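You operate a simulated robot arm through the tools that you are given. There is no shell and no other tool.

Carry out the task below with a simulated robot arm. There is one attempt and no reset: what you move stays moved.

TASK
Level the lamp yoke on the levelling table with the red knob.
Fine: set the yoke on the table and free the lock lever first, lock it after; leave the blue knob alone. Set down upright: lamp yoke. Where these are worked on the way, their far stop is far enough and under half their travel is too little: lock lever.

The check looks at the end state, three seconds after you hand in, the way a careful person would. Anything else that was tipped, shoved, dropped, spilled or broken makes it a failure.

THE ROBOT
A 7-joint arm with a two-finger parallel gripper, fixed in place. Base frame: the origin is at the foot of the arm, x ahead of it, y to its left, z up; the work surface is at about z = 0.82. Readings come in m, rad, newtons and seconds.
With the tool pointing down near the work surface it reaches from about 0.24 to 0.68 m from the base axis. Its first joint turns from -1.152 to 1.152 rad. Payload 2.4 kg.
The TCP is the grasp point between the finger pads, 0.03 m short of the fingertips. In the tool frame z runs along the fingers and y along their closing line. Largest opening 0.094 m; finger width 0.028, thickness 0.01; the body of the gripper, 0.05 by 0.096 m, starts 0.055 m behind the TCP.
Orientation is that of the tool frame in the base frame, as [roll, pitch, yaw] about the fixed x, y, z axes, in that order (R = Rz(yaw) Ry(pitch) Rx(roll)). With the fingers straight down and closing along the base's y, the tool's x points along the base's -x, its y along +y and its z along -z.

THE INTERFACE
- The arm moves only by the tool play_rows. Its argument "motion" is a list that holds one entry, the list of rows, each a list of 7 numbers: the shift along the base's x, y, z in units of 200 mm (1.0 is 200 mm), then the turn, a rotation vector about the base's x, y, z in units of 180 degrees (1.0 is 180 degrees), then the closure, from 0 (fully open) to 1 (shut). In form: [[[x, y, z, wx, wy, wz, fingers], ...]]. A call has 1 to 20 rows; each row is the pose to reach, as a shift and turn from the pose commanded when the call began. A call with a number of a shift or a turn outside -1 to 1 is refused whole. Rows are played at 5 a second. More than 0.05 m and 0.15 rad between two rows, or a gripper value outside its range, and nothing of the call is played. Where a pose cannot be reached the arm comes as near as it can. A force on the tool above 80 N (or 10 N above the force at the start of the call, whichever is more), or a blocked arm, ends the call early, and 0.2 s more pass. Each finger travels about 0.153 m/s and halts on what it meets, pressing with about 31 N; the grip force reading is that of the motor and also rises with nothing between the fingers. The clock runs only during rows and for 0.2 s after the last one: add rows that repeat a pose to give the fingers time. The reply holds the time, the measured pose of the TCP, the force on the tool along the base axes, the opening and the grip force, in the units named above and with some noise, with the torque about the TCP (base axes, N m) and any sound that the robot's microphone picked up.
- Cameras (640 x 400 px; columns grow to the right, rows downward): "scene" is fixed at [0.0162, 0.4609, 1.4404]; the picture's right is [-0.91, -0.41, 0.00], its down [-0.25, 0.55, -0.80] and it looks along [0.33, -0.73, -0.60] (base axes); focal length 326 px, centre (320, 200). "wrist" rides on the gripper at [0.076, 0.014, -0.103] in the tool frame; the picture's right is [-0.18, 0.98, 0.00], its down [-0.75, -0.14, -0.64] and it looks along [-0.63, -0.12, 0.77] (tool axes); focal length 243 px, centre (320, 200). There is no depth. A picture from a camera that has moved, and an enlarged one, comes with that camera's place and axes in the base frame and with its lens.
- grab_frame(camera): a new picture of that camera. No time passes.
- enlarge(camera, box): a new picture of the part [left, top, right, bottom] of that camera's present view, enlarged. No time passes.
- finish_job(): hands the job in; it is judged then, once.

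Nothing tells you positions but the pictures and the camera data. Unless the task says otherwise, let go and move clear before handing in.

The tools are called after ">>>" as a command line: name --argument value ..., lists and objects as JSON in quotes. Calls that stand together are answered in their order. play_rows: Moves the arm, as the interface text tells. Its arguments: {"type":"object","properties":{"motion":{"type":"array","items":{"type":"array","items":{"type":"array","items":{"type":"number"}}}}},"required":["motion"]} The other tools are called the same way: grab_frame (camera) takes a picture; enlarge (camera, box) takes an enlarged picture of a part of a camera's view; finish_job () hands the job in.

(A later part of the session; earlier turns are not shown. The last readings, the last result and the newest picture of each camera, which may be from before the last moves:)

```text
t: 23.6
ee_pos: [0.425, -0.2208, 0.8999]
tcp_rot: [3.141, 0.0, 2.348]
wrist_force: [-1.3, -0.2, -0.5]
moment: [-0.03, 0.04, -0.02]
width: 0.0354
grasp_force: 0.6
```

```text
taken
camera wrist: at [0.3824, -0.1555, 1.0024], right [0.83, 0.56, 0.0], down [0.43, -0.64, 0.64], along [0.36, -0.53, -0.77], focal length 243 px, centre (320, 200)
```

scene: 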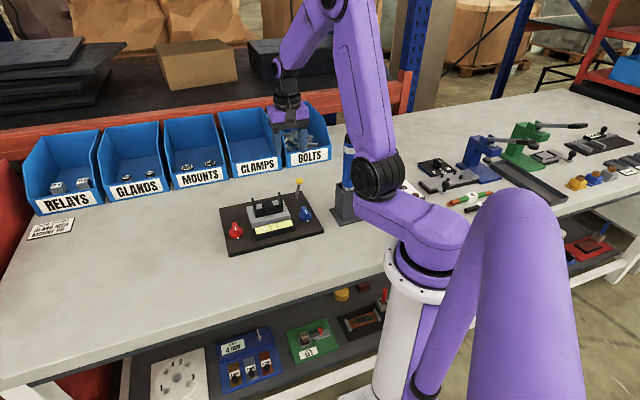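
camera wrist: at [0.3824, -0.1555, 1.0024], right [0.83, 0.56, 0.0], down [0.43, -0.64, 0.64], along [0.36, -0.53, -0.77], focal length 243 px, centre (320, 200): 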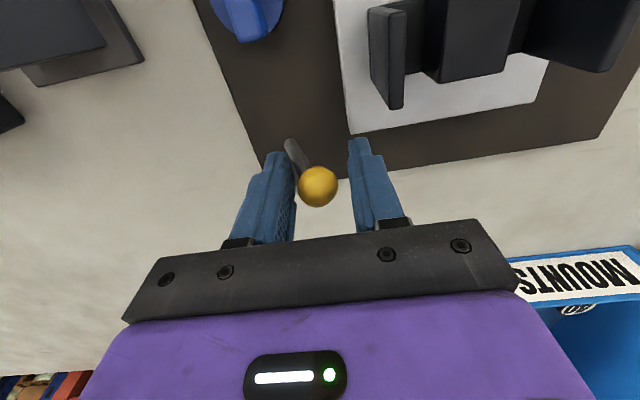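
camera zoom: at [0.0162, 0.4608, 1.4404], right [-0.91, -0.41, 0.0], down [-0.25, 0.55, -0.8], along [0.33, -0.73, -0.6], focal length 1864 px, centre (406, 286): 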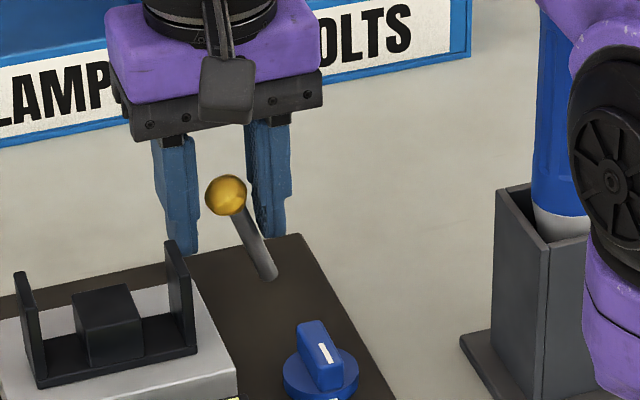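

The lever has passed upright and flopped inward, ahead of the finger. I'll keep following it gently to find the stop.

>>> play_rows --motion '[[[0.0088, 0.0088, 0, 0, 0, 0, 0.63], [0.0177, 0.0177, 0, 0, 0, 0, 0.63], [0.0247, 0.0247, 0, 0, 0, 0, 0.63], [0.0283, 0.0283, 0, 0, 0, 0, 0.63], [0.0318, 0.0318, 0, 0, 0, 0, 0.63], [0.0318, 0.0318, 0, 0, 0, 0, 0.63]]]'

>>> enlarge --camera "scene" --box '[260, 150, 350, 220]'

>>> grab_frame --camera "wrist"

```text
t: 25.0
ee_pos: [0.4303, -0.2151, 0.9009]
tcp_rot: [3.142, 0.002, 2.348]
wrist_force: [-6.6, -8.1, 8.1]
moment: [-0.26, 0.41, -0.04]
width: 0.0404
grasp_force: 4.9
```

```text
5.71 times, centred on (305, 185) of scene
camera zoom: at [0.016, 0.4607, 1.4404], right [-0.91, -0.41, 0.0], down [-0.25, 0.55, -0.8], along [0.33, -0.73, -0.6], focal length 1864 px, centre (406, 286)
```

zoom: 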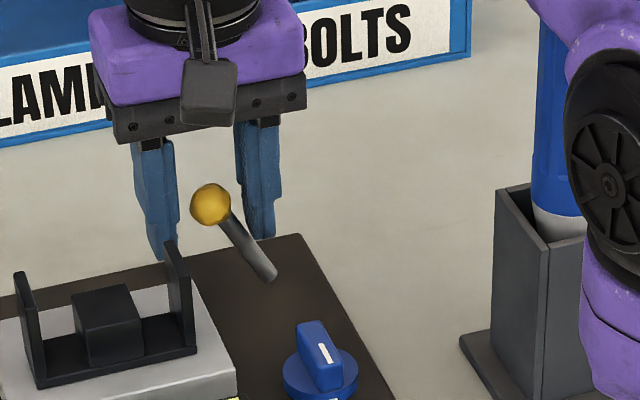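

```text
taken
camera wrist: at [0.3882, -0.1501, 1.0027], right [0.83, 0.56, 0.0], down [0.43, -0.64, 0.64], along [0.36, -0.53, -0.77], focal length 243 px, centre (320, 200)
```

wrist: 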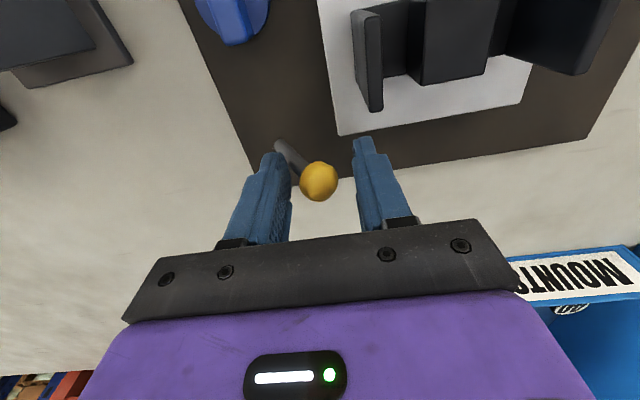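

The force has risen to about 10 N and the lever is now about 27° inward of upright, roughly 39° of travel in total. I'll push 2 mm more to confirm it's the stop.

>>> play_rows --motion '[[[0.0035, 0.0035, 0, 0, 0, 0, 0.63], [0.0071, 0.0071, 0, 0, 0, 0, 0.63], [0.0106, 0.0106, 0, 0, 0, 0, 0.63], [0.0106, 0.0106, 0, 0, 0, 0, 0.63]]]'

>>> enlarge --camera "scene" --box '[260, 150, 350, 220]'

>>> enlarge --camera "scene" --box '[215, 185, 325, 250]'

```text
t: 26.0
ee_pos: [0.4321, -0.2134, 0.9021]
tcp_rot: [3.141, 0.0, 2.348]
wrist_force: [-10.5, -14.6, 3.5]
moment: [-0.47, 0.42, 0.07]
width: 0.0449
grasp_force: 9.1
```

```text
5.71 times, centred on (305, 185) of scene
camera zoom: at [0.0159, 0.4605, 1.4405], right [-0.91, -0.41, 0.0], down [-0.25, 0.55, -0.8], along [0.33, -0.73, -0.6], focal length 1864 px, centre (406, 286)
```

zoom: 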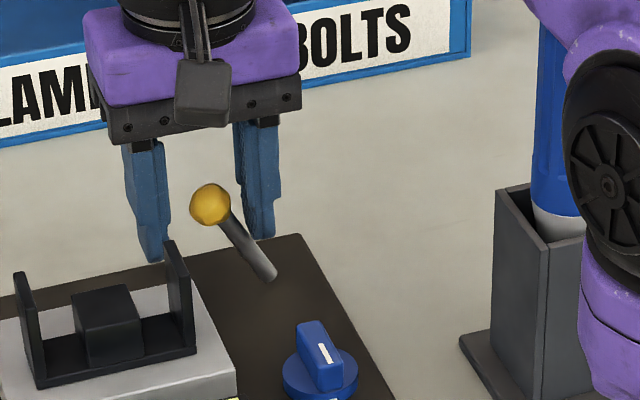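

```text
5.82 times, centred on (270, 218) of scene
camera zoom: at [0.0159, 0.4605, 1.4405], right [-0.91, -0.41, 0.0], down [-0.25, 0.55, -0.8], along [0.33, -0.73, -0.6], focal length 1898 px, centre (611, 98)
```

zoom: 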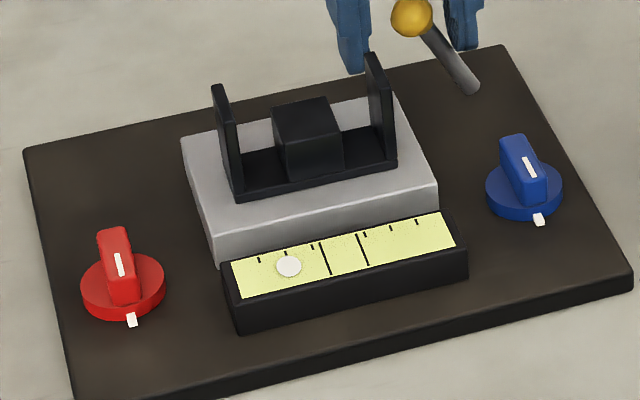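

The lever didn't move under more force, so it's at its far stop and should be free. I'll back off, open and lift clear, then go to the red knob.

>>> play_rows --motion '[[[-0.007, -0.007, 0, 0, 0, 0, 0.55], [-0.012, -0.012, 0, 0, 0, 0, 0.42], [-0.012, -0.012, 0, 0, 0, 0, 0.4], [-0.012, -0.012, 0.1, 0, 0, 0, 0.4], [-0.012, -0.012, 0.3, 0, 0, 0, 0.4], [-0.012, -0.012, 0.5, 0, 0, 0, 0.4], [-0.012, -0.012, 0.65, 0, 0, 0, 0.4], [-0.012, -0.012, 0.65, 0, 0, 0, 0.4]]]'

>>> grab_frame --camera "wrist"

>>> enlarge --camera "scene" --box '[215, 165, 325, 250]'

```text
t: 27.8
ee_pos: [0.4298, -0.2157, 1.0324]
tcp_rot: [-3.141, 0.001, 2.348]
wrist_force: [-0.1, -0.3, -0.6]
moment: [0.01, -0.01, 0.01]
width: 0.0564
grasp_force: 0.1
```

```text
taken
camera wrist: at [0.3884, -0.1499, 1.1341], right [0.83, 0.56, 0.0], down [0.43, -0.64, 0.64], along [0.36, -0.53, -0.77], focal length 243 px, centre (320, 200)
```

wrist: 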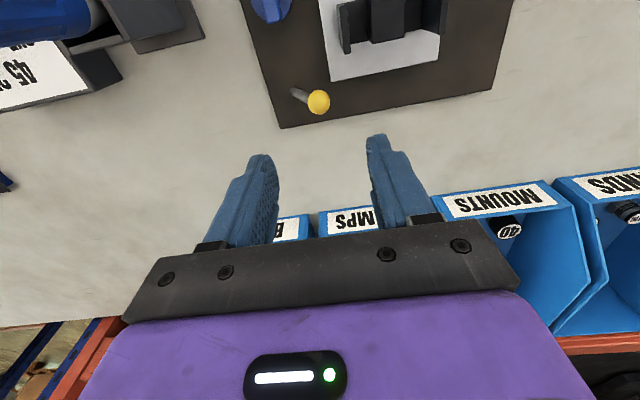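

```text
4.71 times, centred on (270, 208) of scene
camera zoom: at [0.0162, 0.4609, 1.4404], right [-0.91, -0.41, 0.0], down [-0.25, 0.55, -0.8], along [0.33, -0.73, -0.6], focal length 1535 px, centre (555, 165)
```

zoom: 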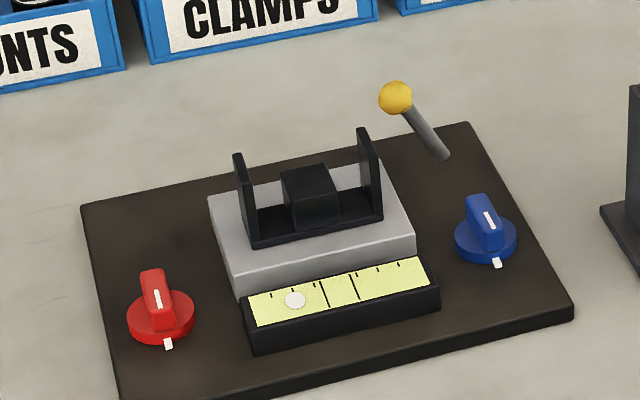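

Next I'll move over the red knob, estimated at (0.480, -0.037), keeping the fingers closing along the long axis so they sit across its grip bar.

>>> play_rows --motion '[[[0.05, 0.179, 0, 0, 0, 0, 0.4], [0.1, 0.357, 0, 0, 0, 0, 0.4], [0.15, 0.536, 0, 0, 0, 0, 0.4], [0.2, 0.715, 0, 0, 0, 0, 0.4], [0.251, 0.893, 0, 0, 0, 0, 0.4], [0.251, 0.893, -0.2, 0, 0, 0, 0.4], [0.251, 0.893, -0.3, 0, 0, 0, 0.4], [0.251, 0.893, -0.3, 0, 0, 0, 0.4]]]'

>>> grab_frame --camera "wrist"

>>> enlarge --camera "scene" --box '[205, 165, 315, 250]'

```text
t: 29.6
ee_pos: [0.479, -0.0336, 0.9703]
tcp_rot: [-3.141, 0.0, 2.349]
wrist_force: [0.5, 0.0, 0.0]
moment: [0.03, 0.02, 0.01]
width: 0.0565
grasp_force: 0.1
```

```text
taken
camera wrist: at [0.4373, 0.0302, 1.0725], right [0.83, 0.56, 0.0], down [0.43, -0.64, 0.64], along [0.36, -0.53, -0.77], focal length 243 px, centre (320, 200)
```

wrist: 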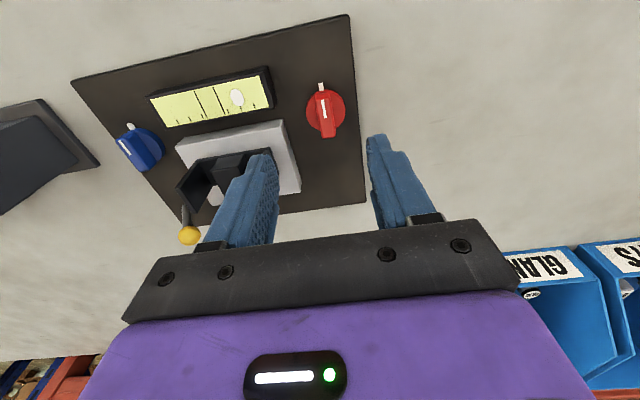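

```text
4.71 times, centred on (260, 208) of scene
camera zoom: at [0.0162, 0.4609, 1.4404], right [-0.91, -0.41, 0.0], down [-0.25, 0.55, -0.8], along [0.33, -0.73, -0.6], focal length 1535 px, centre (602, 165)
```

zoom: 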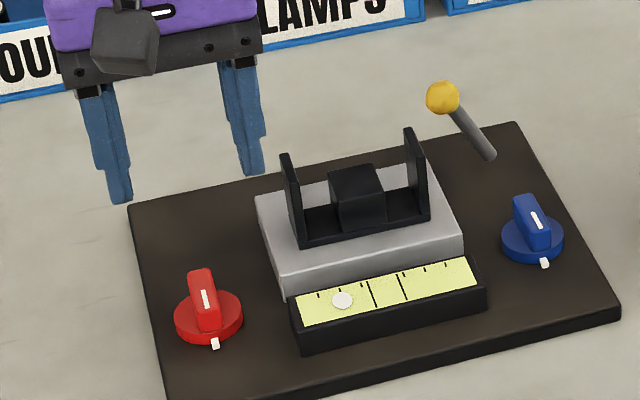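

>>> enlarge --camera "wrist" --box '[270, 60, 380, 160]'

>>> enlarge --camera "wrist" --box '[140, 55, 300, 145]'

```text
4.00 times, centred on (325, 110) of wrist
camera zoom: at [0.4373, 0.0302, 1.0725], right [0.83, 0.56, 0.0], down [0.43, -0.64, 0.64], along [0.36, -0.53, -0.77], focal length 970 px, centre (300, 560)
```

zoom: 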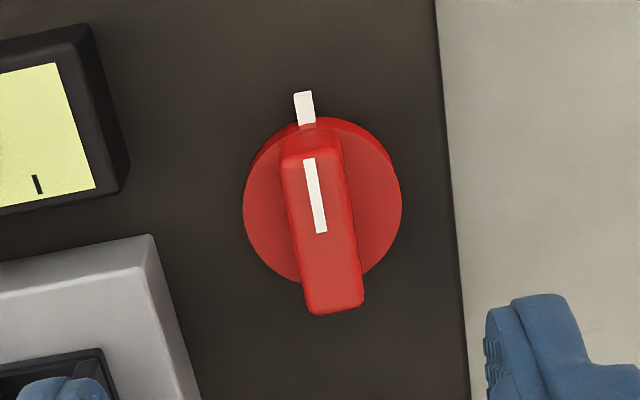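

```text
4.00 times, centred on (220, 100) of wrist
camera zoom: at [0.4373, 0.0302, 1.0725], right [0.83, 0.56, 0.0], down [0.43, -0.64, 0.64], along [0.36, -0.53, -0.77], focal length 970 px, centre (720, 600)
```

zoom: 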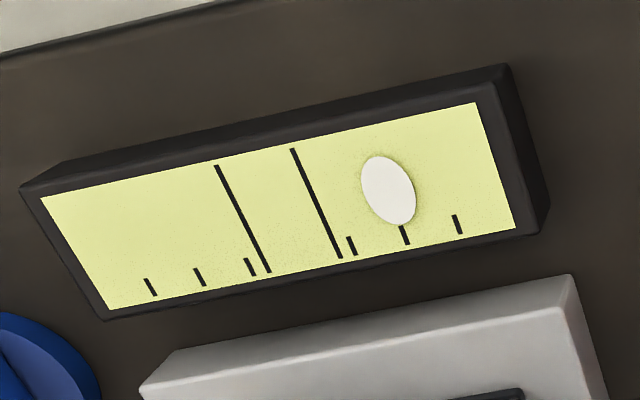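

The red knob is centred at about (0.4855, -0.0325) with its bar across the fingers, and the bubble reads about two ticks toward red. I'll line up over it, narrow the fingers, and come partway down to check.

>>> play_rows --motion '[[[0.0325, 0.0055, 0, 0, 0, 0, 0.6], [0.0325, 0.0055, -0.1, 0, 0, 0, 0.68], [0.0325, 0.0055, -0.25, 0, 0, 0, 0.68], [0.0325, 0.0055, -0.33, 0, 0, 0, 0.68], [0.0325, 0.0055, -0.33, 0, 0, 0, 0.68]]]'

>>> grab_frame --camera "wrist"

>>> enlarge --camera "scene" --box '[205, 165, 315, 250]'

```text
t: 30.8
ee_pos: [0.4873, -0.0345, 0.9047]
tcp_rot: [3.141, 0.0, 2.349]
wrist_force: [-0.7, 0.7, -0.1]
moment: [0.03, 0.02, 0.02]
width: 0.0298
grasp_force: 0.1
```

```text
taken
camera wrist: at [0.4447, 0.0297, 1.0056], right [0.83, 0.56, 0.0], down [0.43, -0.64, 0.64], along [0.36, -0.53, -0.77], focal length 243 px, centre (320, 200)
```

wrist: 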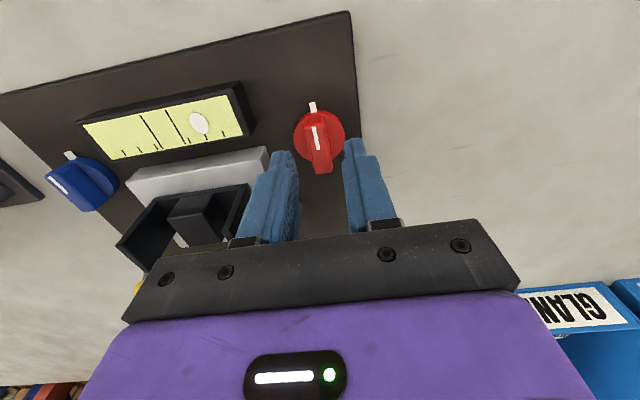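

```text
4.71 times, centred on (260, 208) of scene
camera zoom: at [0.0162, 0.4609, 1.4404], right [-0.91, -0.41, 0.0], down [-0.25, 0.55, -0.8], along [0.33, -0.73, -0.6], focal length 1535 px, centre (602, 165)
```

zoom: 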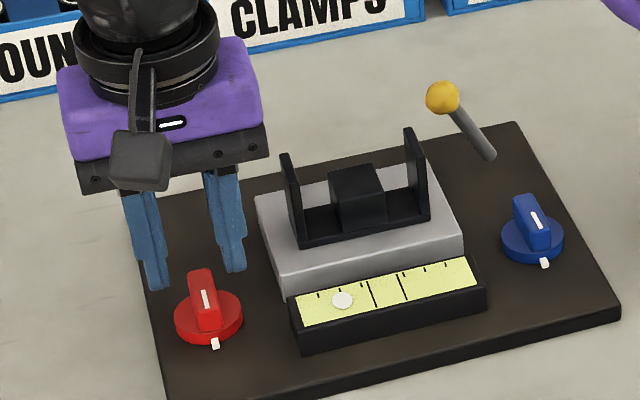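

>>> enlarge --camera "wrist" --box '[270, 90, 370, 180]'

```text
4.44 times, centred on (320, 135) of wrist
camera zoom: at [0.4447, 0.0297, 1.0056], right [0.83, 0.56, 0.0], down [0.43, -0.64, 0.64], along [0.36, -0.53, -0.77], focal length 1078 px, centre (320, 489)
```

zoom: 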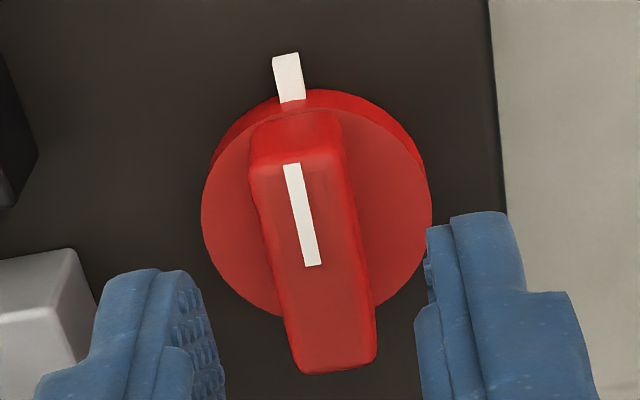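

The bar is centred under the tool, with its top at about z 0.863 and the disc top at about 0.844. I'll lower and grip the bar.

>>> play_rows --motion '[[[0, 0, -0.06, 0, 0, 0, 0.68], [0, 0, -0.1, 0, 0, 0, 0.68], [0, 0, -0.125, 0, 0, 0, 0.68], [0, 0, -0.125, 0, 0, 0, 0.68], [0, 0, -0.125, 0, 0, 0, 0.8], [0, 0, -0.125, 0, 0, 0, 0.9], [0, 0, -0.125, 0, 0, 0, 0.95], [0, 0, -0.125, 0, 0, 0, 0.95]]]'

>>> grab_frame --camera "wrist"

>>> enlarge --camera "scene" --box '[205, 165, 315, 250]'

```text
t: 32.6
ee_pos: [0.4864, -0.0349, 0.8796]
tcp_rot: [-3.139, 0.0, 2.347]
wrist_force: [-8.6, -10.7, 2.6]
moment: [0.02, 0.43, -0.03]
width: 0.0138
grasp_force: 31.2
```

```text
taken
camera wrist: at [0.4447, 0.0287, 0.9809], right [0.83, 0.56, 0.0], down [0.43, -0.64, 0.64], along [0.36, -0.53, -0.77], focal length 243 px, centre (320, 200)
```

wrist: 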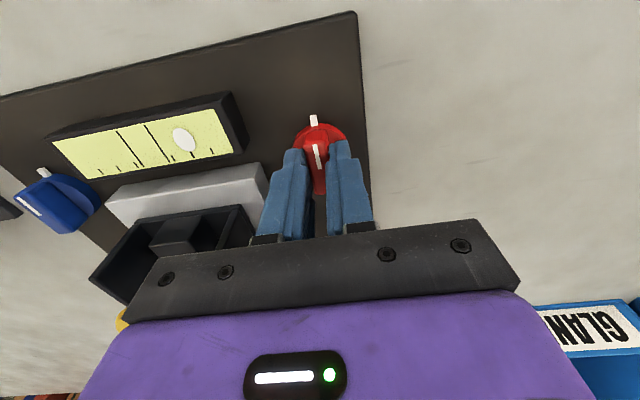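

```text
4.71 times, centred on (260, 208) of scene
camera zoom: at [0.016, 0.4606, 1.4405], right [-0.91, -0.41, 0.0], down [-0.25, 0.55, -0.8], along [0.33, -0.73, -0.6], focal length 1535 px, centre (602, 165)
```

zoom: 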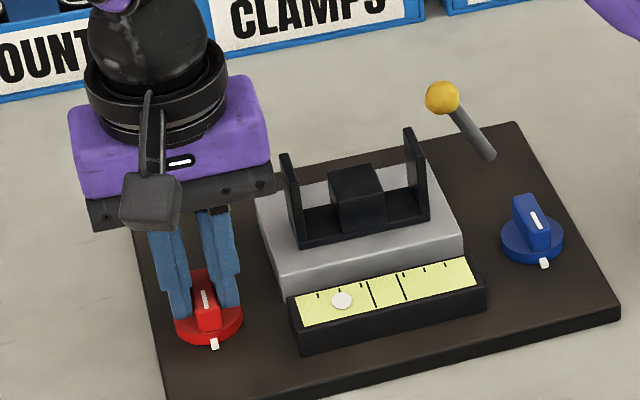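

The grip is firm on the red knob. I'll turn it a small test amount, about 15° counter-clockwise seen from above, and see which way the bubble goes.

>>> play_rows --motion '[[[-0.001, -0.001, 0, 0, 0, 0.02, 0.95], [-0.001, -0.001, 0, 0, 0, 0.04, 0.95], [-0.001, -0.001, 0, 0, 0, 0.06, 0.95], [-0.001, -0.001, 0, 0, 0, 0.083, 0.95], [-0.001, -0.001, 0, 0, 0, 0.083, 0.95], [-0.001, -0.001, 0, 0, 0, 0.083, 0.95]]]'

>>> grab_frame --camera "wrist"

>>> enlarge --camera "scene" --box '[205, 165, 315, 250]'

```text
t: 34.0
ee_pos: [0.4855, -0.0367, 0.8807]
tcp_rot: [-3.138, -0.004, 2.608]
wrist_force: [-10.4, -21.1, 1.1]
moment: [-0.47, 0.2, -0.05]
width: 0.0139
grasp_force: 31.0
```

```text
taken
camera wrist: at [0.4293, 0.015, 0.9817], right [0.66, 0.75, 0.0], down [0.58, -0.5, 0.64], along [0.48, -0.42, -0.77], focal length 243 px, centre (320, 200)
```

wrist: 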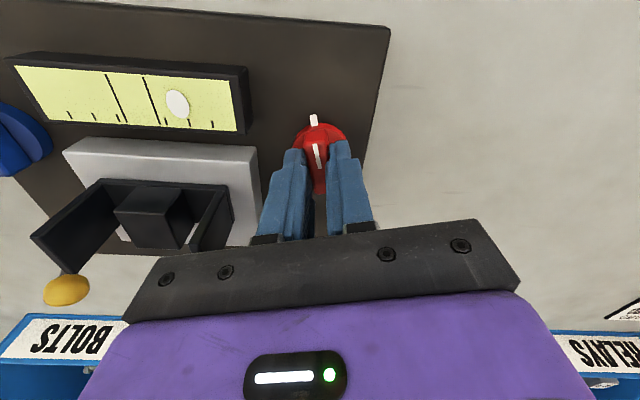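

```text
4.71 times, centred on (260, 208) of scene
camera zoom: at [0.0163, 0.4603, 1.4406], right [-0.91, -0.41, 0.0], down [-0.25, 0.55, -0.8], along [0.33, -0.73, -0.61], focal length 1535 px, centre (602, 165)
```

zoom: 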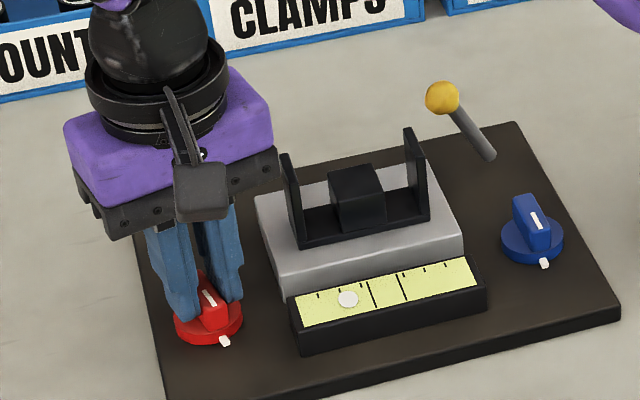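

The bubble moved toward the centre lines, about 7 px for 15°, so counter-clockwise is right and roughly 80° more is needed. I'll continue in stages and ease the side load a little.

>>> play_rows --motion '[[[-0.0015, -0.003, 0, 0, 0, 0.03, 0.95], [-0.0015, -0.003, 0, 0, 0, 0.06, 0.95], [-0.0015, -0.003, 0, 0, 0, 0.09, 0.95], [-0.0015, -0.003, 0, 0, 0, 0.12, 0.95], [-0.0015, -0.003, 0, 0, 0, 0.15, 0.95], [-0.0015, -0.003, 0, 0, 0, 0.167, 0.95], [-0.0015, -0.003, 0, 0, 0, 0.167, 0.95], [-0.0015, -0.003, 0, 0, 0, 0.167, 0.95]]]'

>>> grab_frame --camera "wrist"

>>> enlarge --camera "scene" --box '[205, 165, 315, 250]'

```text
t: 35.8
ee_pos: [0.4856, -0.0378, 0.88]
tcp_rot: [-3.141, -0.002, 3.131]
wrist_force: [-18.1, -25.4, 6.0]
moment: [-0.67, 0.04, -0.07]
width: 0.0137
grasp_force: 31.0
```

```text
taken
camera wrist: at [0.4113, -0.0219, 0.9819], right [0.19, 0.98, 0.0], down [0.75, -0.15, 0.64], along [0.63, -0.12, -0.77], focal length 243 px, centre (320, 200)
```

wrist: 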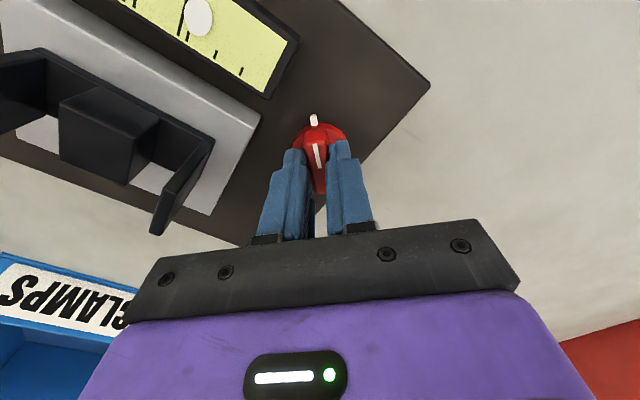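

```text
4.71 times, centred on (260, 208) of scene
camera zoom: at [0.0157, 0.4602, 1.4406], right [-0.91, -0.41, 0.0], down [-0.25, 0.55, -0.8], along [0.33, -0.73, -0.6], focal length 1535 px, centre (602, 165)
```

zoom: 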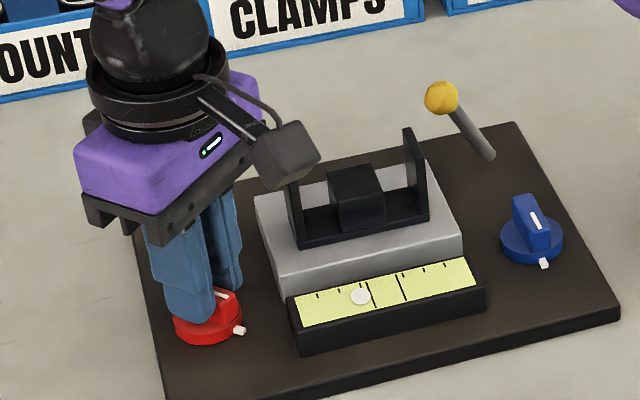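

The bubble is now about 20 px along after 45°, so roughly 57° remain. I'll turn 40° more while easing the side load.

>>> play_rows --motion '[[[-0.002, -0.003, 0, 0, 0, 0.0, 0.95], [-0.0035, -0.005, 0, 0, 0, 0.03, 0.95], [-0.0035, -0.005, 0, 0, 0, 0.06, 0.95], [-0.0035, -0.005, 0, 0, 0, 0.09, 0.95], [-0.004, -0.006, 0, 0, 0, 0.12, 0.95], [-0.004, -0.006, 0, 0, 0, 0.15, 0.95], [-0.004, -0.006, 0, 0, 0, 0.18, 0.95], [-0.004, -0.006, 0, 0, 0, 0.21, 0.95], [-0.004, -0.006, 0, 0, 0, 0.21, 0.95], [-0.004, -0.006, 0, 0, 0, 0.21, 0.95]]]'

>>> grab_frame --camera "wrist"

>>> enlarge --camera "scene" --box '[205, 165, 315, 250]'

```text
t: 38.0
ee_pos: [0.4868, -0.0379, 0.8805]
tcp_rot: [-3.14, 0.002, -2.491]
wrist_force: [-6.4, -23.8, 6.7]
moment: [-0.53, 0.12, -0.05]
width: 0.0138
grasp_force: 31.5
```

```text
taken
camera wrist: at [0.4184, -0.0726, 0.9814], right [-0.45, 0.89, 0.0], down [0.68, 0.34, 0.64], along [0.58, 0.29, -0.77], focal length 243 px, centre (320, 200)
```

wrist: 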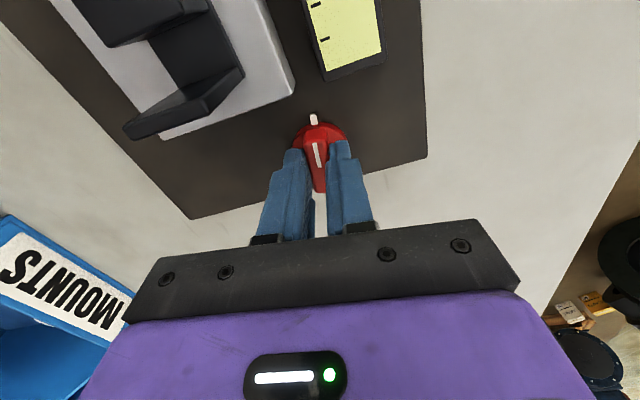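

```text
4.71 times, centred on (260, 208) of scene
camera zoom: at [0.0159, 0.4603, 1.4406], right [-0.91, -0.41, 0.0], down [-0.25, 0.55, -0.8], along [0.33, -0.73, -0.61], focal length 1535 px, centre (602, 165)
```

zoom: 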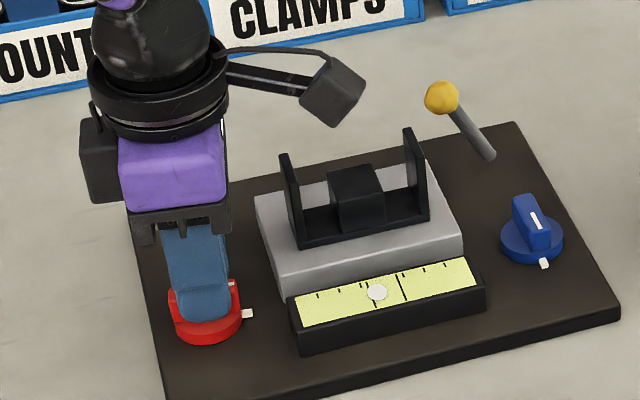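

>>> enlarge --camera "scene" --box '[255, 210, 311, 245]'

```text
11.43 times, centred on (283, 228) of scene
camera zoom: at [0.0159, 0.4603, 1.4406], right [-0.91, -0.41, 0.0], down [-0.25, 0.55, -0.8], along [0.33, -0.73, -0.61], focal length 3727 px, centre (743, -114)
```

zoom: 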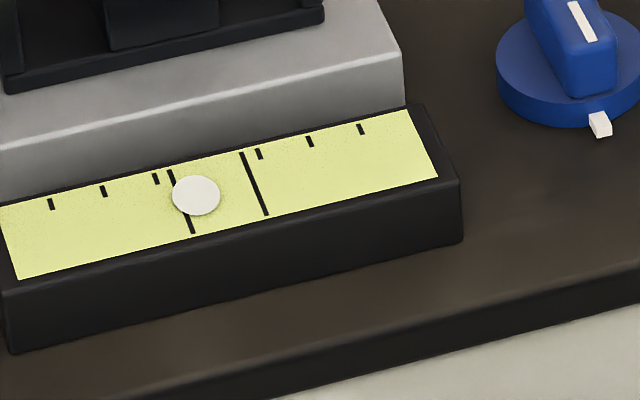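

The bubble needs about 21 px more at roughly 1.09 px per degree, so I'll turn another 19.5°.

>>> play_rows --motion '[[[0, -0.002, 0, 0, 0, 0.02, 0.95], [0, -0.003, 0, 0, 0, 0.045, 0.95], [0, -0.003, 0, 0, 0, 0.07, 0.95], [0, -0.003, 0, 0, 0, 0.09, 0.95], [0, -0.003, 0, 0, 0, 0.108, 0.95], [0, -0.003, 0, 0, 0, 0.108, 0.95], [0, -0.003, 0, 0, 0, 0.108, 0.95]]]'

>>> enlarge --camera "scene" --box '[255, 210, 311, 245]'

>>> enlarge --camera "scene" --box '[205, 165, 315, 250]'

```text
t: 39.6
ee_pos: [0.4866, -0.0377, 0.8808]
tcp_rot: [-3.139, 0.004, -2.15]
wrist_force: [9.9, -21.2, 9.4]
moment: [-0.31, -0.37, -0.02]
width: 0.0138
grasp_force: 31.0
```

```text
11.43 times, centred on (283, 228) of scene
camera zoom: at [0.0163, 0.4603, 1.4406], right [-0.91, -0.41, 0.0], down [-0.25, 0.55, -0.8], along [0.33, -0.73, -0.61], focal length 3727 px, centre (743, -114)
```

zoom: 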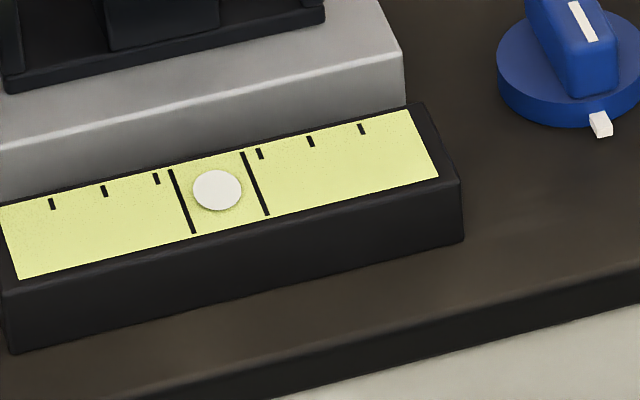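

```text
4.71 times, centred on (260, 208) of scene
camera zoom: at [0.0163, 0.4603, 1.4406], right [-0.91, -0.41, 0.0], down [-0.25, 0.55, -0.8], along [0.33, -0.73, -0.61], focal length 1535 px, centre (602, 165)
```

zoom: 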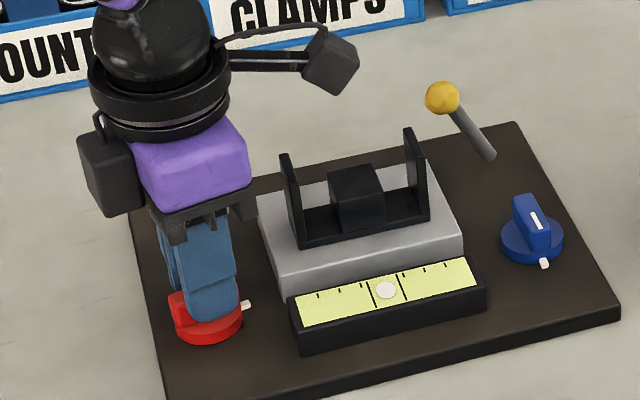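

The bubble is centred between the lines. I'll hold briefly, open gently, and check it stays put.

>>> play_rows --motion '[[[0.001, -0.002, 0, 0, 0, 0, 0.95], [0.001, -0.002, 0, 0, 0, 0, 0.95], [0.001, -0.002, 0, 0, 0, 0, 0.8], [0.001, -0.002, 0, 0, 0, 0, 0.72], [0.001, -0.002, 0, 0, 0, 0, 0.68], [0.001, -0.002, 0, 0, 0, 0, 0.68]]]'

>>> enlarge --camera "scene" --box '[255, 210, 311, 245]'

>>> grab_frame --camera "wrist"

```text
t: 41.0
ee_pos: [0.4861, -0.0369, 0.8789]
tcp_rot: [-3.14, 0.0, -2.149]
wrist_force: [-0.4, 0.2, -0.3]
moment: [0.02, -0.02, 0.01]
width: 0.0297
grasp_force: 0.0
```

```text
11.43 times, centred on (283, 228) of scene
camera zoom: at [0.0162, 0.4609, 1.4404], right [-0.91, -0.41, 0.0], down [-0.25, 0.55, -0.8], along [0.33, -0.73, -0.6], focal length 3727 px, centre (743, -114)
```

zoom: 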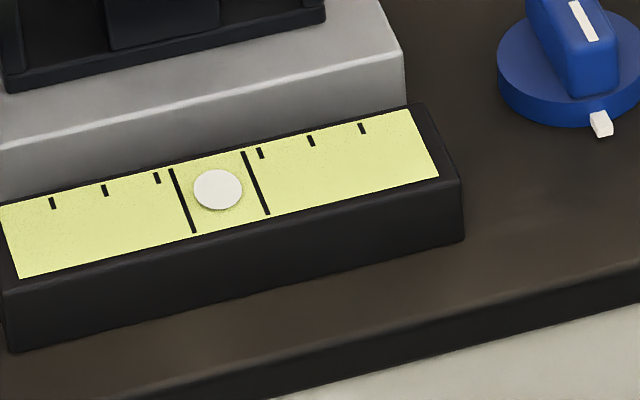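

```text
taken
camera wrist: at [0.4333, -0.0929, 0.981], right [-0.72, 0.69, 0.0], down [0.53, 0.55, 0.64], along [0.44, 0.46, -0.77], focal length 243 px, centre (320, 200)
```

wrist: 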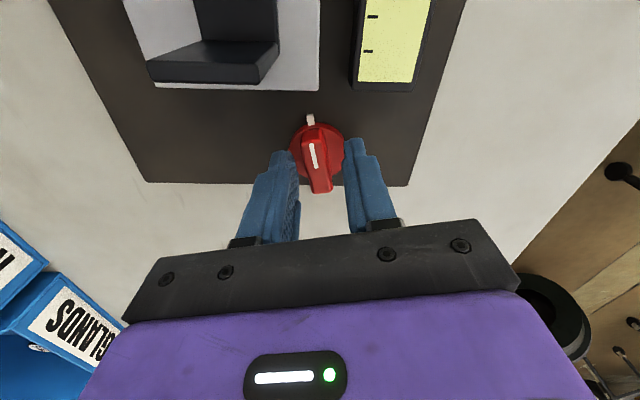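

It holds centred after release. I'll lift clear and move back toward the lever, turning the tool to straddle along the swing direction again.

>>> play_rows --motion '[[[0, 0, 0.1, 0, 0, 0, 0.68], [0, 0, 0.3, 0, 0, 0, 0.6], [0, 0, 0.5, 0, 0, 0, 0.5], [0, 0, 0.7, 0, 0, 0, 0.4], [0, 0, 0.76, 0, 0, -0.04, 0.4], [0, 0, 0.76, 0, 0, -0.083, 0.4], [0, 0, 0.76, 0, 0, -0.126, 0.4], [0, 0, 0.76, 0, 0, -0.169, 0.4], [0, 0, 0.76, 0, 0, -0.212, 0.4], [0, 0, 0.76, 0, 0, -0.255, 0.4], [0, 0, 0.76, 0, 0, -0.298, 0.4], [0, 0, 0.76, 0, 0, -0.341, 0.4], [0, 0, 0.76, 0, 0, -0.384, 0.4], [0, 0, 0.76, 0, 0, -0.427, 0.4], [0, 0, 0.76, 0, 0, -0.47, 0.4], [0, 0, 0.76, 0, 0, -0.513, 0.4], [0, 0, 0.76, 0, 0, -0.556, 0.4], [0, 0, 0.76, 0, 0, -0.569, 0.4], [0, 0, 0.76, 0, 0, -0.569, 0.4]]]'

>>> grab_frame --camera "wrist"

>>> enlarge --camera "scene" --box '[205, 165, 325, 250]'

```text
t: 45.0
ee_pos: [0.4864, -0.0374, 1.0321]
tcp_rot: [3.141, 0.0, 2.344]
wrist_force: [-0.3, -0.6, 0.5]
moment: [-0.01, -0.07, 0.01]
width: 0.0564
grasp_force: 0.1
```

```text
taken
camera wrist: at [0.445, 0.0271, 1.1337], right [0.83, 0.56, 0.0], down [0.43, -0.64, 0.64], along [0.36, -0.53, -0.77], focal length 243 px, centre (320, 200)
```

wrist: 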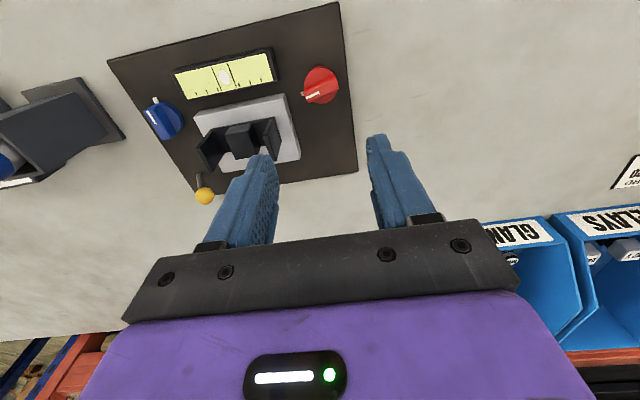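

```text
4.71 times, centred on (265, 208) of scene
camera zoom: at [0.0162, 0.4609, 1.4404], right [-0.91, -0.41, 0.0], down [-0.25, 0.55, -0.8], along [0.33, -0.73, -0.6], focal length 1535 px, centre (579, 165)
```

zoom: 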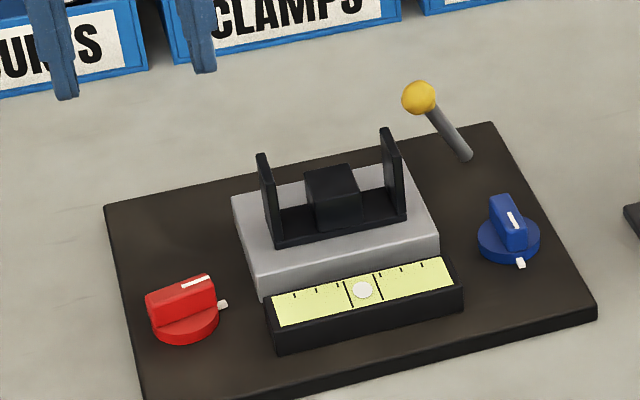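

>>> enlarge --camera "wrist" --box '[165, 40, 285, 110]'

>>> enlarge --camera "scene" --box '[255, 210, 311, 245]'

```text
5.33 times, centred on (225, 75) of wrist
camera zoom: at [0.445, 0.0271, 1.1337], right [0.83, 0.56, 0.0], down [0.43, -0.64, 0.64], along [0.36, -0.53, -0.77], focal length 1294 px, centre (827, 867)
```

zoom: 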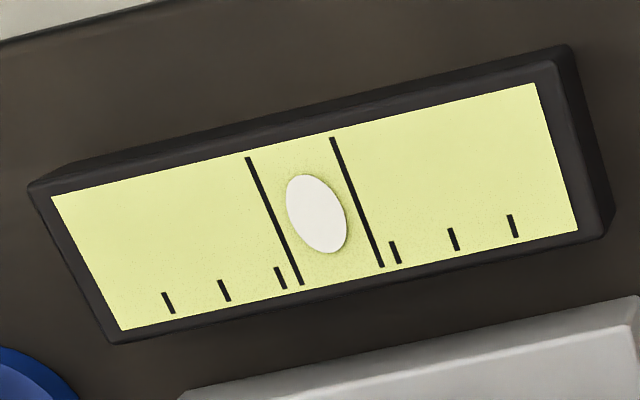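

```text
11.43 times, centred on (283, 228) of scene
camera zoom: at [0.0162, 0.4609, 1.4404], right [-0.91, -0.41, 0.0], down [-0.25, 0.55, -0.8], along [0.33, -0.73, -0.6], focal length 3727 px, centre (743, -114)
```

zoom: 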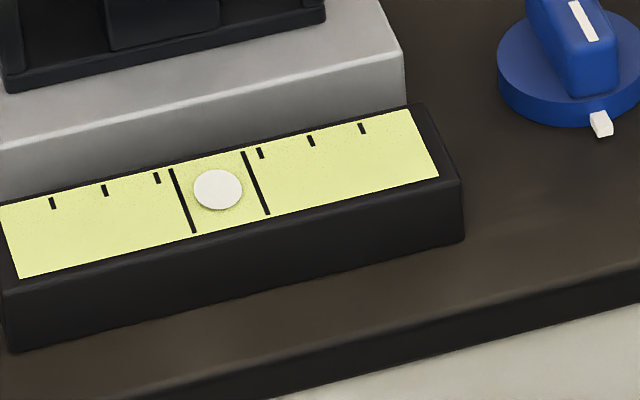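

The bubble is centred in both views. I'll move over the lever ball and check the alignment before lowering.

>>> play_rows --motion '[[[-0.055, -0.178, 0, 0, 0, 0, 0.4], [-0.11, -0.355, 0, 0, 0, 0, 0.4], [-0.166, -0.533, 0, 0, 0, 0, 0.4], [-0.222, -0.71, 0, 0, 0, 0, 0.4], [-0.277, -0.888, 0, 0, 0, 0, 0.45], [-0.277, -0.888, -0.15, 0, 0, 0, 0.5], [-0.277, -0.888, -0.3, 0, 0, 0, 0.5], [-0.277, -0.888, -0.3, 0, 0, 0, 0.5]]]'

>>> grab_frame --camera "wrist"

>>> enlarge --camera "scene" --box '[260, 150, 350, 220]'

```text
t: 46.8
ee_pos: [0.4316, -0.2163, 0.9713]
tcp_rot: [3.142, 0.001, 2.345]
wrist_force: [0.7, -0.1, 0.3]
moment: [0.0, 0.0, 0.03]
width: 0.047
grasp_force: 0.0
```

```text
taken
camera wrist: at [0.3893, -0.151, 1.0722], right [0.83, 0.56, 0.0], down [0.43, -0.64, 0.64], along [0.36, -0.53, -0.77], focal length 243 px, centre (320, 200)
```

wrist: 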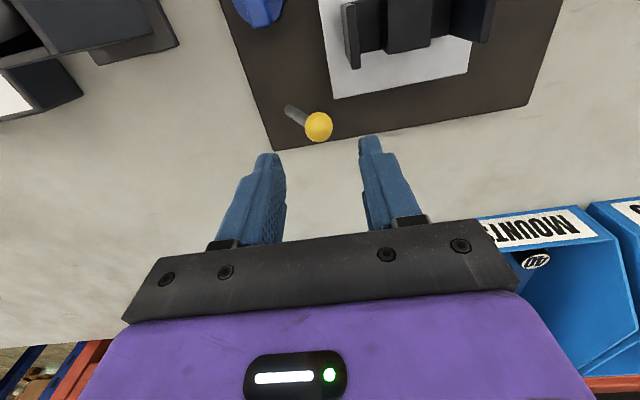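

```text
5.71 times, centred on (305, 185) of scene
camera zoom: at [0.0162, 0.4608, 1.4404], right [-0.91, -0.41, 0.0], down [-0.25, 0.55, -0.8], along [0.33, -0.73, -0.6], focal length 1864 px, centre (406, 286)
```

zoom: 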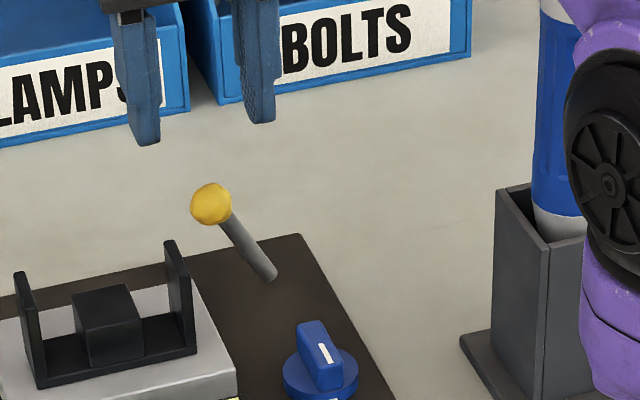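

The ball is centred again. I'll lower around it, then push it outward with the inner finger back to its locked side.

>>> play_rows --motion '[[[0, 0, -0.12, 0, 0, 0, 0.5], [0, 0, -0.24, 0, 0, 0, 0.5], [0, 0, -0.355, 0, 0, 0, 0.5], [0, 0, -0.355, 0, 0, 0, 0.5], [-0.025, -0.025, -0.355, 0, 0, 0, 0.5], [-0.046, -0.046, -0.355, 0, 0, 0, 0.5], [-0.057, -0.057, -0.355, 0, 0, 0, 0.5], [-0.067, -0.067, -0.355, 0, 0, 0, 0.5], [-0.078, -0.078, -0.355, 0, 0, 0, 0.5], [-0.078, -0.078, -0.355, 0, 0, 0, 0.5]]]'

>>> enlarge --camera "scene" --box '[260, 150, 350, 220]'

>>> grab_frame --camera "wrist"

```text
t: 49.0
ee_pos: [0.4155, -0.2311, 0.9005]
tcp_rot: [-3.14, -0.001, 2.344]
wrist_force: [-0.2, 1.0, 0.1]
moment: [-0.01, 0.02, -0.01]
width: 0.0473
grasp_force: 0.3
```

```text
5.71 times, centred on (305, 185) of scene
camera zoom: at [0.0162, 0.4609, 1.4404], right [-0.91, -0.41, 0.0], down [-0.25, 0.55, -0.8], along [0.33, -0.73, -0.6], focal length 1864 px, centre (406, 286)
```

zoom: 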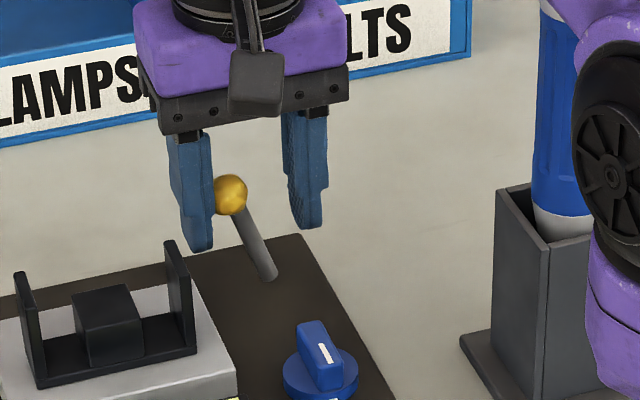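

```text
taken
camera wrist: at [0.3736, -0.1662, 1.0021], right [0.83, 0.56, 0.0], down [0.43, -0.64, 0.64], along [0.36, -0.53, -0.77], focal length 243 px, centre (320, 200)
```

wrist: 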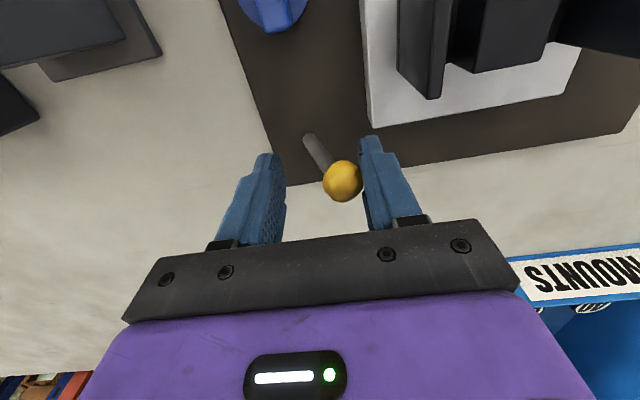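

>>> play_rows --motion '[[[-0.0106, -0.0106, 0, 0, 0, 0, 0.5], [-0.0212, -0.0212, 0, 0, 0, 0, 0.5], [-0.0318, -0.0318, 0, 0, 0, 0, 0.5], [-0.0424, -0.0424, 0, 0, 0, 0, 0.5], [-0.053, -0.053, 0, 0, 0, 0, 0.5], [-0.0636, -0.0636, 0, 0, 0, 0, 0.5], [-0.0742, -0.0742, 0, 0, 0, 0, 0.5], [-0.0848, -0.0848, 0, 0, 0, 0, 0.5], [-0.0919, -0.0919, 0, 0, 0, 0, 0.5], [-0.0919, -0.0919, 0, 0, 0, 0, 0.5]]]'

>>> enlarge --camera "scene" --box '[260, 150, 350, 220]'

>>> grab_frame --camera "wrist"

```text
t: 51.2
ee_pos: [0.3961, -0.2496, 0.9004]
tcp_rot: [-3.141, -0.002, 2.346]
wrist_force: [0.3, 0.6, -0.1]
moment: [0.0, 0.01, -0.02]
width: 0.0473
grasp_force: 0.4
```

```text
5.71 times, centred on (305, 185) of scene
camera zoom: at [0.0162, 0.4609, 1.4404], right [-0.91, -0.41, 0.0], down [-0.25, 0.55, -0.8], along [0.33, -0.73, -0.6], focal length 1864 px, centre (406, 286)
```

zoom: 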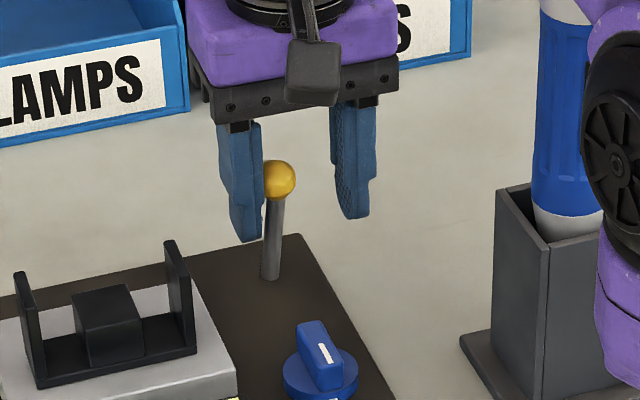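

```text
taken
camera wrist: at [0.355, -0.1848, 1.0022], right [0.83, 0.56, 0.0], down [0.43, -0.64, 0.64], along [0.36, -0.53, -0.77], focal length 243 px, centre (320, 200)
```

wrist: 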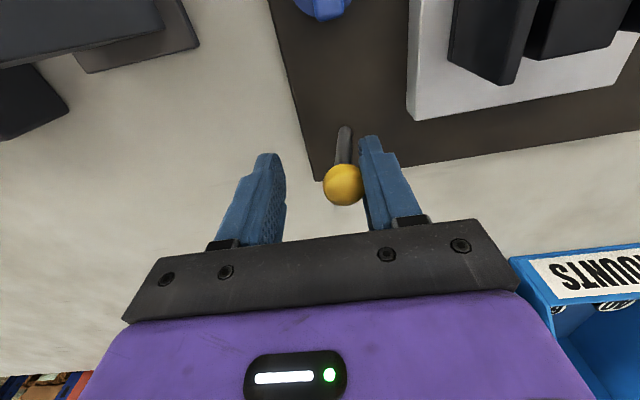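

>>> play_rows --motion '[[[-0.0071, -0.0071, 0, 0, 0, 0, 0.5], [-0.0141, -0.0141, 0, 0, 0, 0, 0.5], [-0.0194, -0.0194, 0, 0, 0, 0, 0.5], [-0.023, -0.023, 0, 0, 0, 0, 0.5], [-0.0265, -0.0265, 0, 0, 0, 0, 0.5], [-0.0265, -0.0265, 0, 0, 0, 0, 0.5]]]'

>>> enlarge --camera "scene" --box '[260, 150, 350, 220]'

```text
t: 52.6
ee_pos: [0.3901, -0.2541, 0.9015]
tcp_rot: [-3.141, 0.0, 2.344]
wrist_force: [3.9, 2.1, -0.8]
moment: [-0.03, 0.0, -0.02]
width: 0.0491
grasp_force: 1.8
```

```text
5.71 times, centred on (305, 185) of scene
camera zoom: at [0.0163, 0.4609, 1.4404], right [-0.91, -0.41, 0.0], down [-0.25, 0.55, -0.8], along [0.33, -0.73, -0.6], focal length 1864 px, centre (406, 286)
```

zoom: 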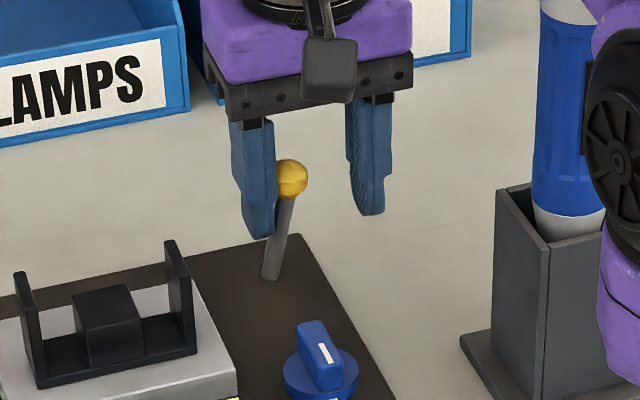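

The lever is back at its starting lean and the force is beginning to rise. I'll press 2 mm more to confirm it's at its stop.

>>> play_rows --motion '[[[-0.0035, -0.0035, 0, 0, 0, 0, 0.5], [-0.0071, -0.0071, 0, 0, 0, 0, 0.5], [-0.0106, -0.0106, 0, 0, 0, 0, 0.5], [-0.0106, -0.0106, 0, 0, 0, 0, 0.5]]]'

>>> enlarge --camera "scene" --box '[260, 150, 350, 220]'

>>> enlarge --camera "scene" --box '[255, 210, 311, 245]'

```text
t: 53.6
ee_pos: [0.3885, -0.2562, 0.9006]
tcp_rot: [-3.141, -0.001, 2.347]
wrist_force: [6.9, 8.4, -3.7]
moment: [-0.08, 0.04, 0.0]
width: 0.0531
grasp_force: 5.0
```

```text
5.71 times, centred on (305, 185) of scene
camera zoom: at [0.0165, 0.461, 1.4403], right [-0.91, -0.41, 0.0], down [-0.25, 0.55, -0.8], along [0.33, -0.73, -0.6], focal length 1864 px, centre (406, 286)
```

zoom: 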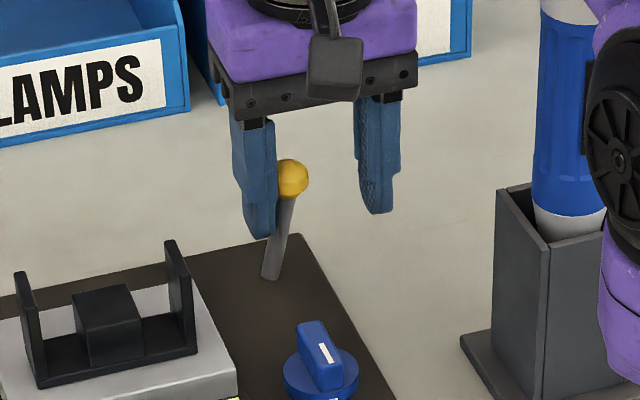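

```text
11.43 times, centred on (283, 228) of scene
camera zoom: at [0.0165, 0.461, 1.4403], right [-0.91, -0.41, 0.0], down [-0.25, 0.55, -0.8], along [0.33, -0.73, -0.6], focal length 3727 px, centre (743, -114)
```

zoom: 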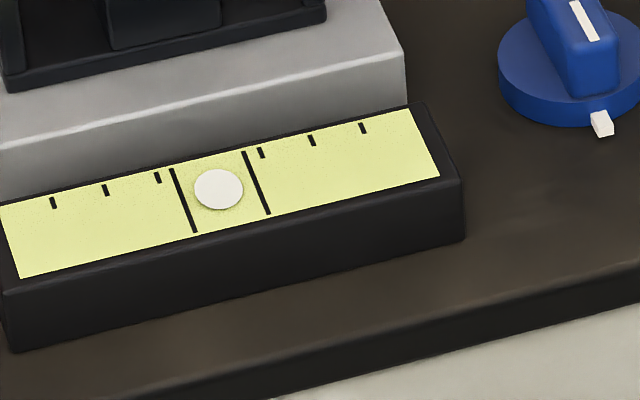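

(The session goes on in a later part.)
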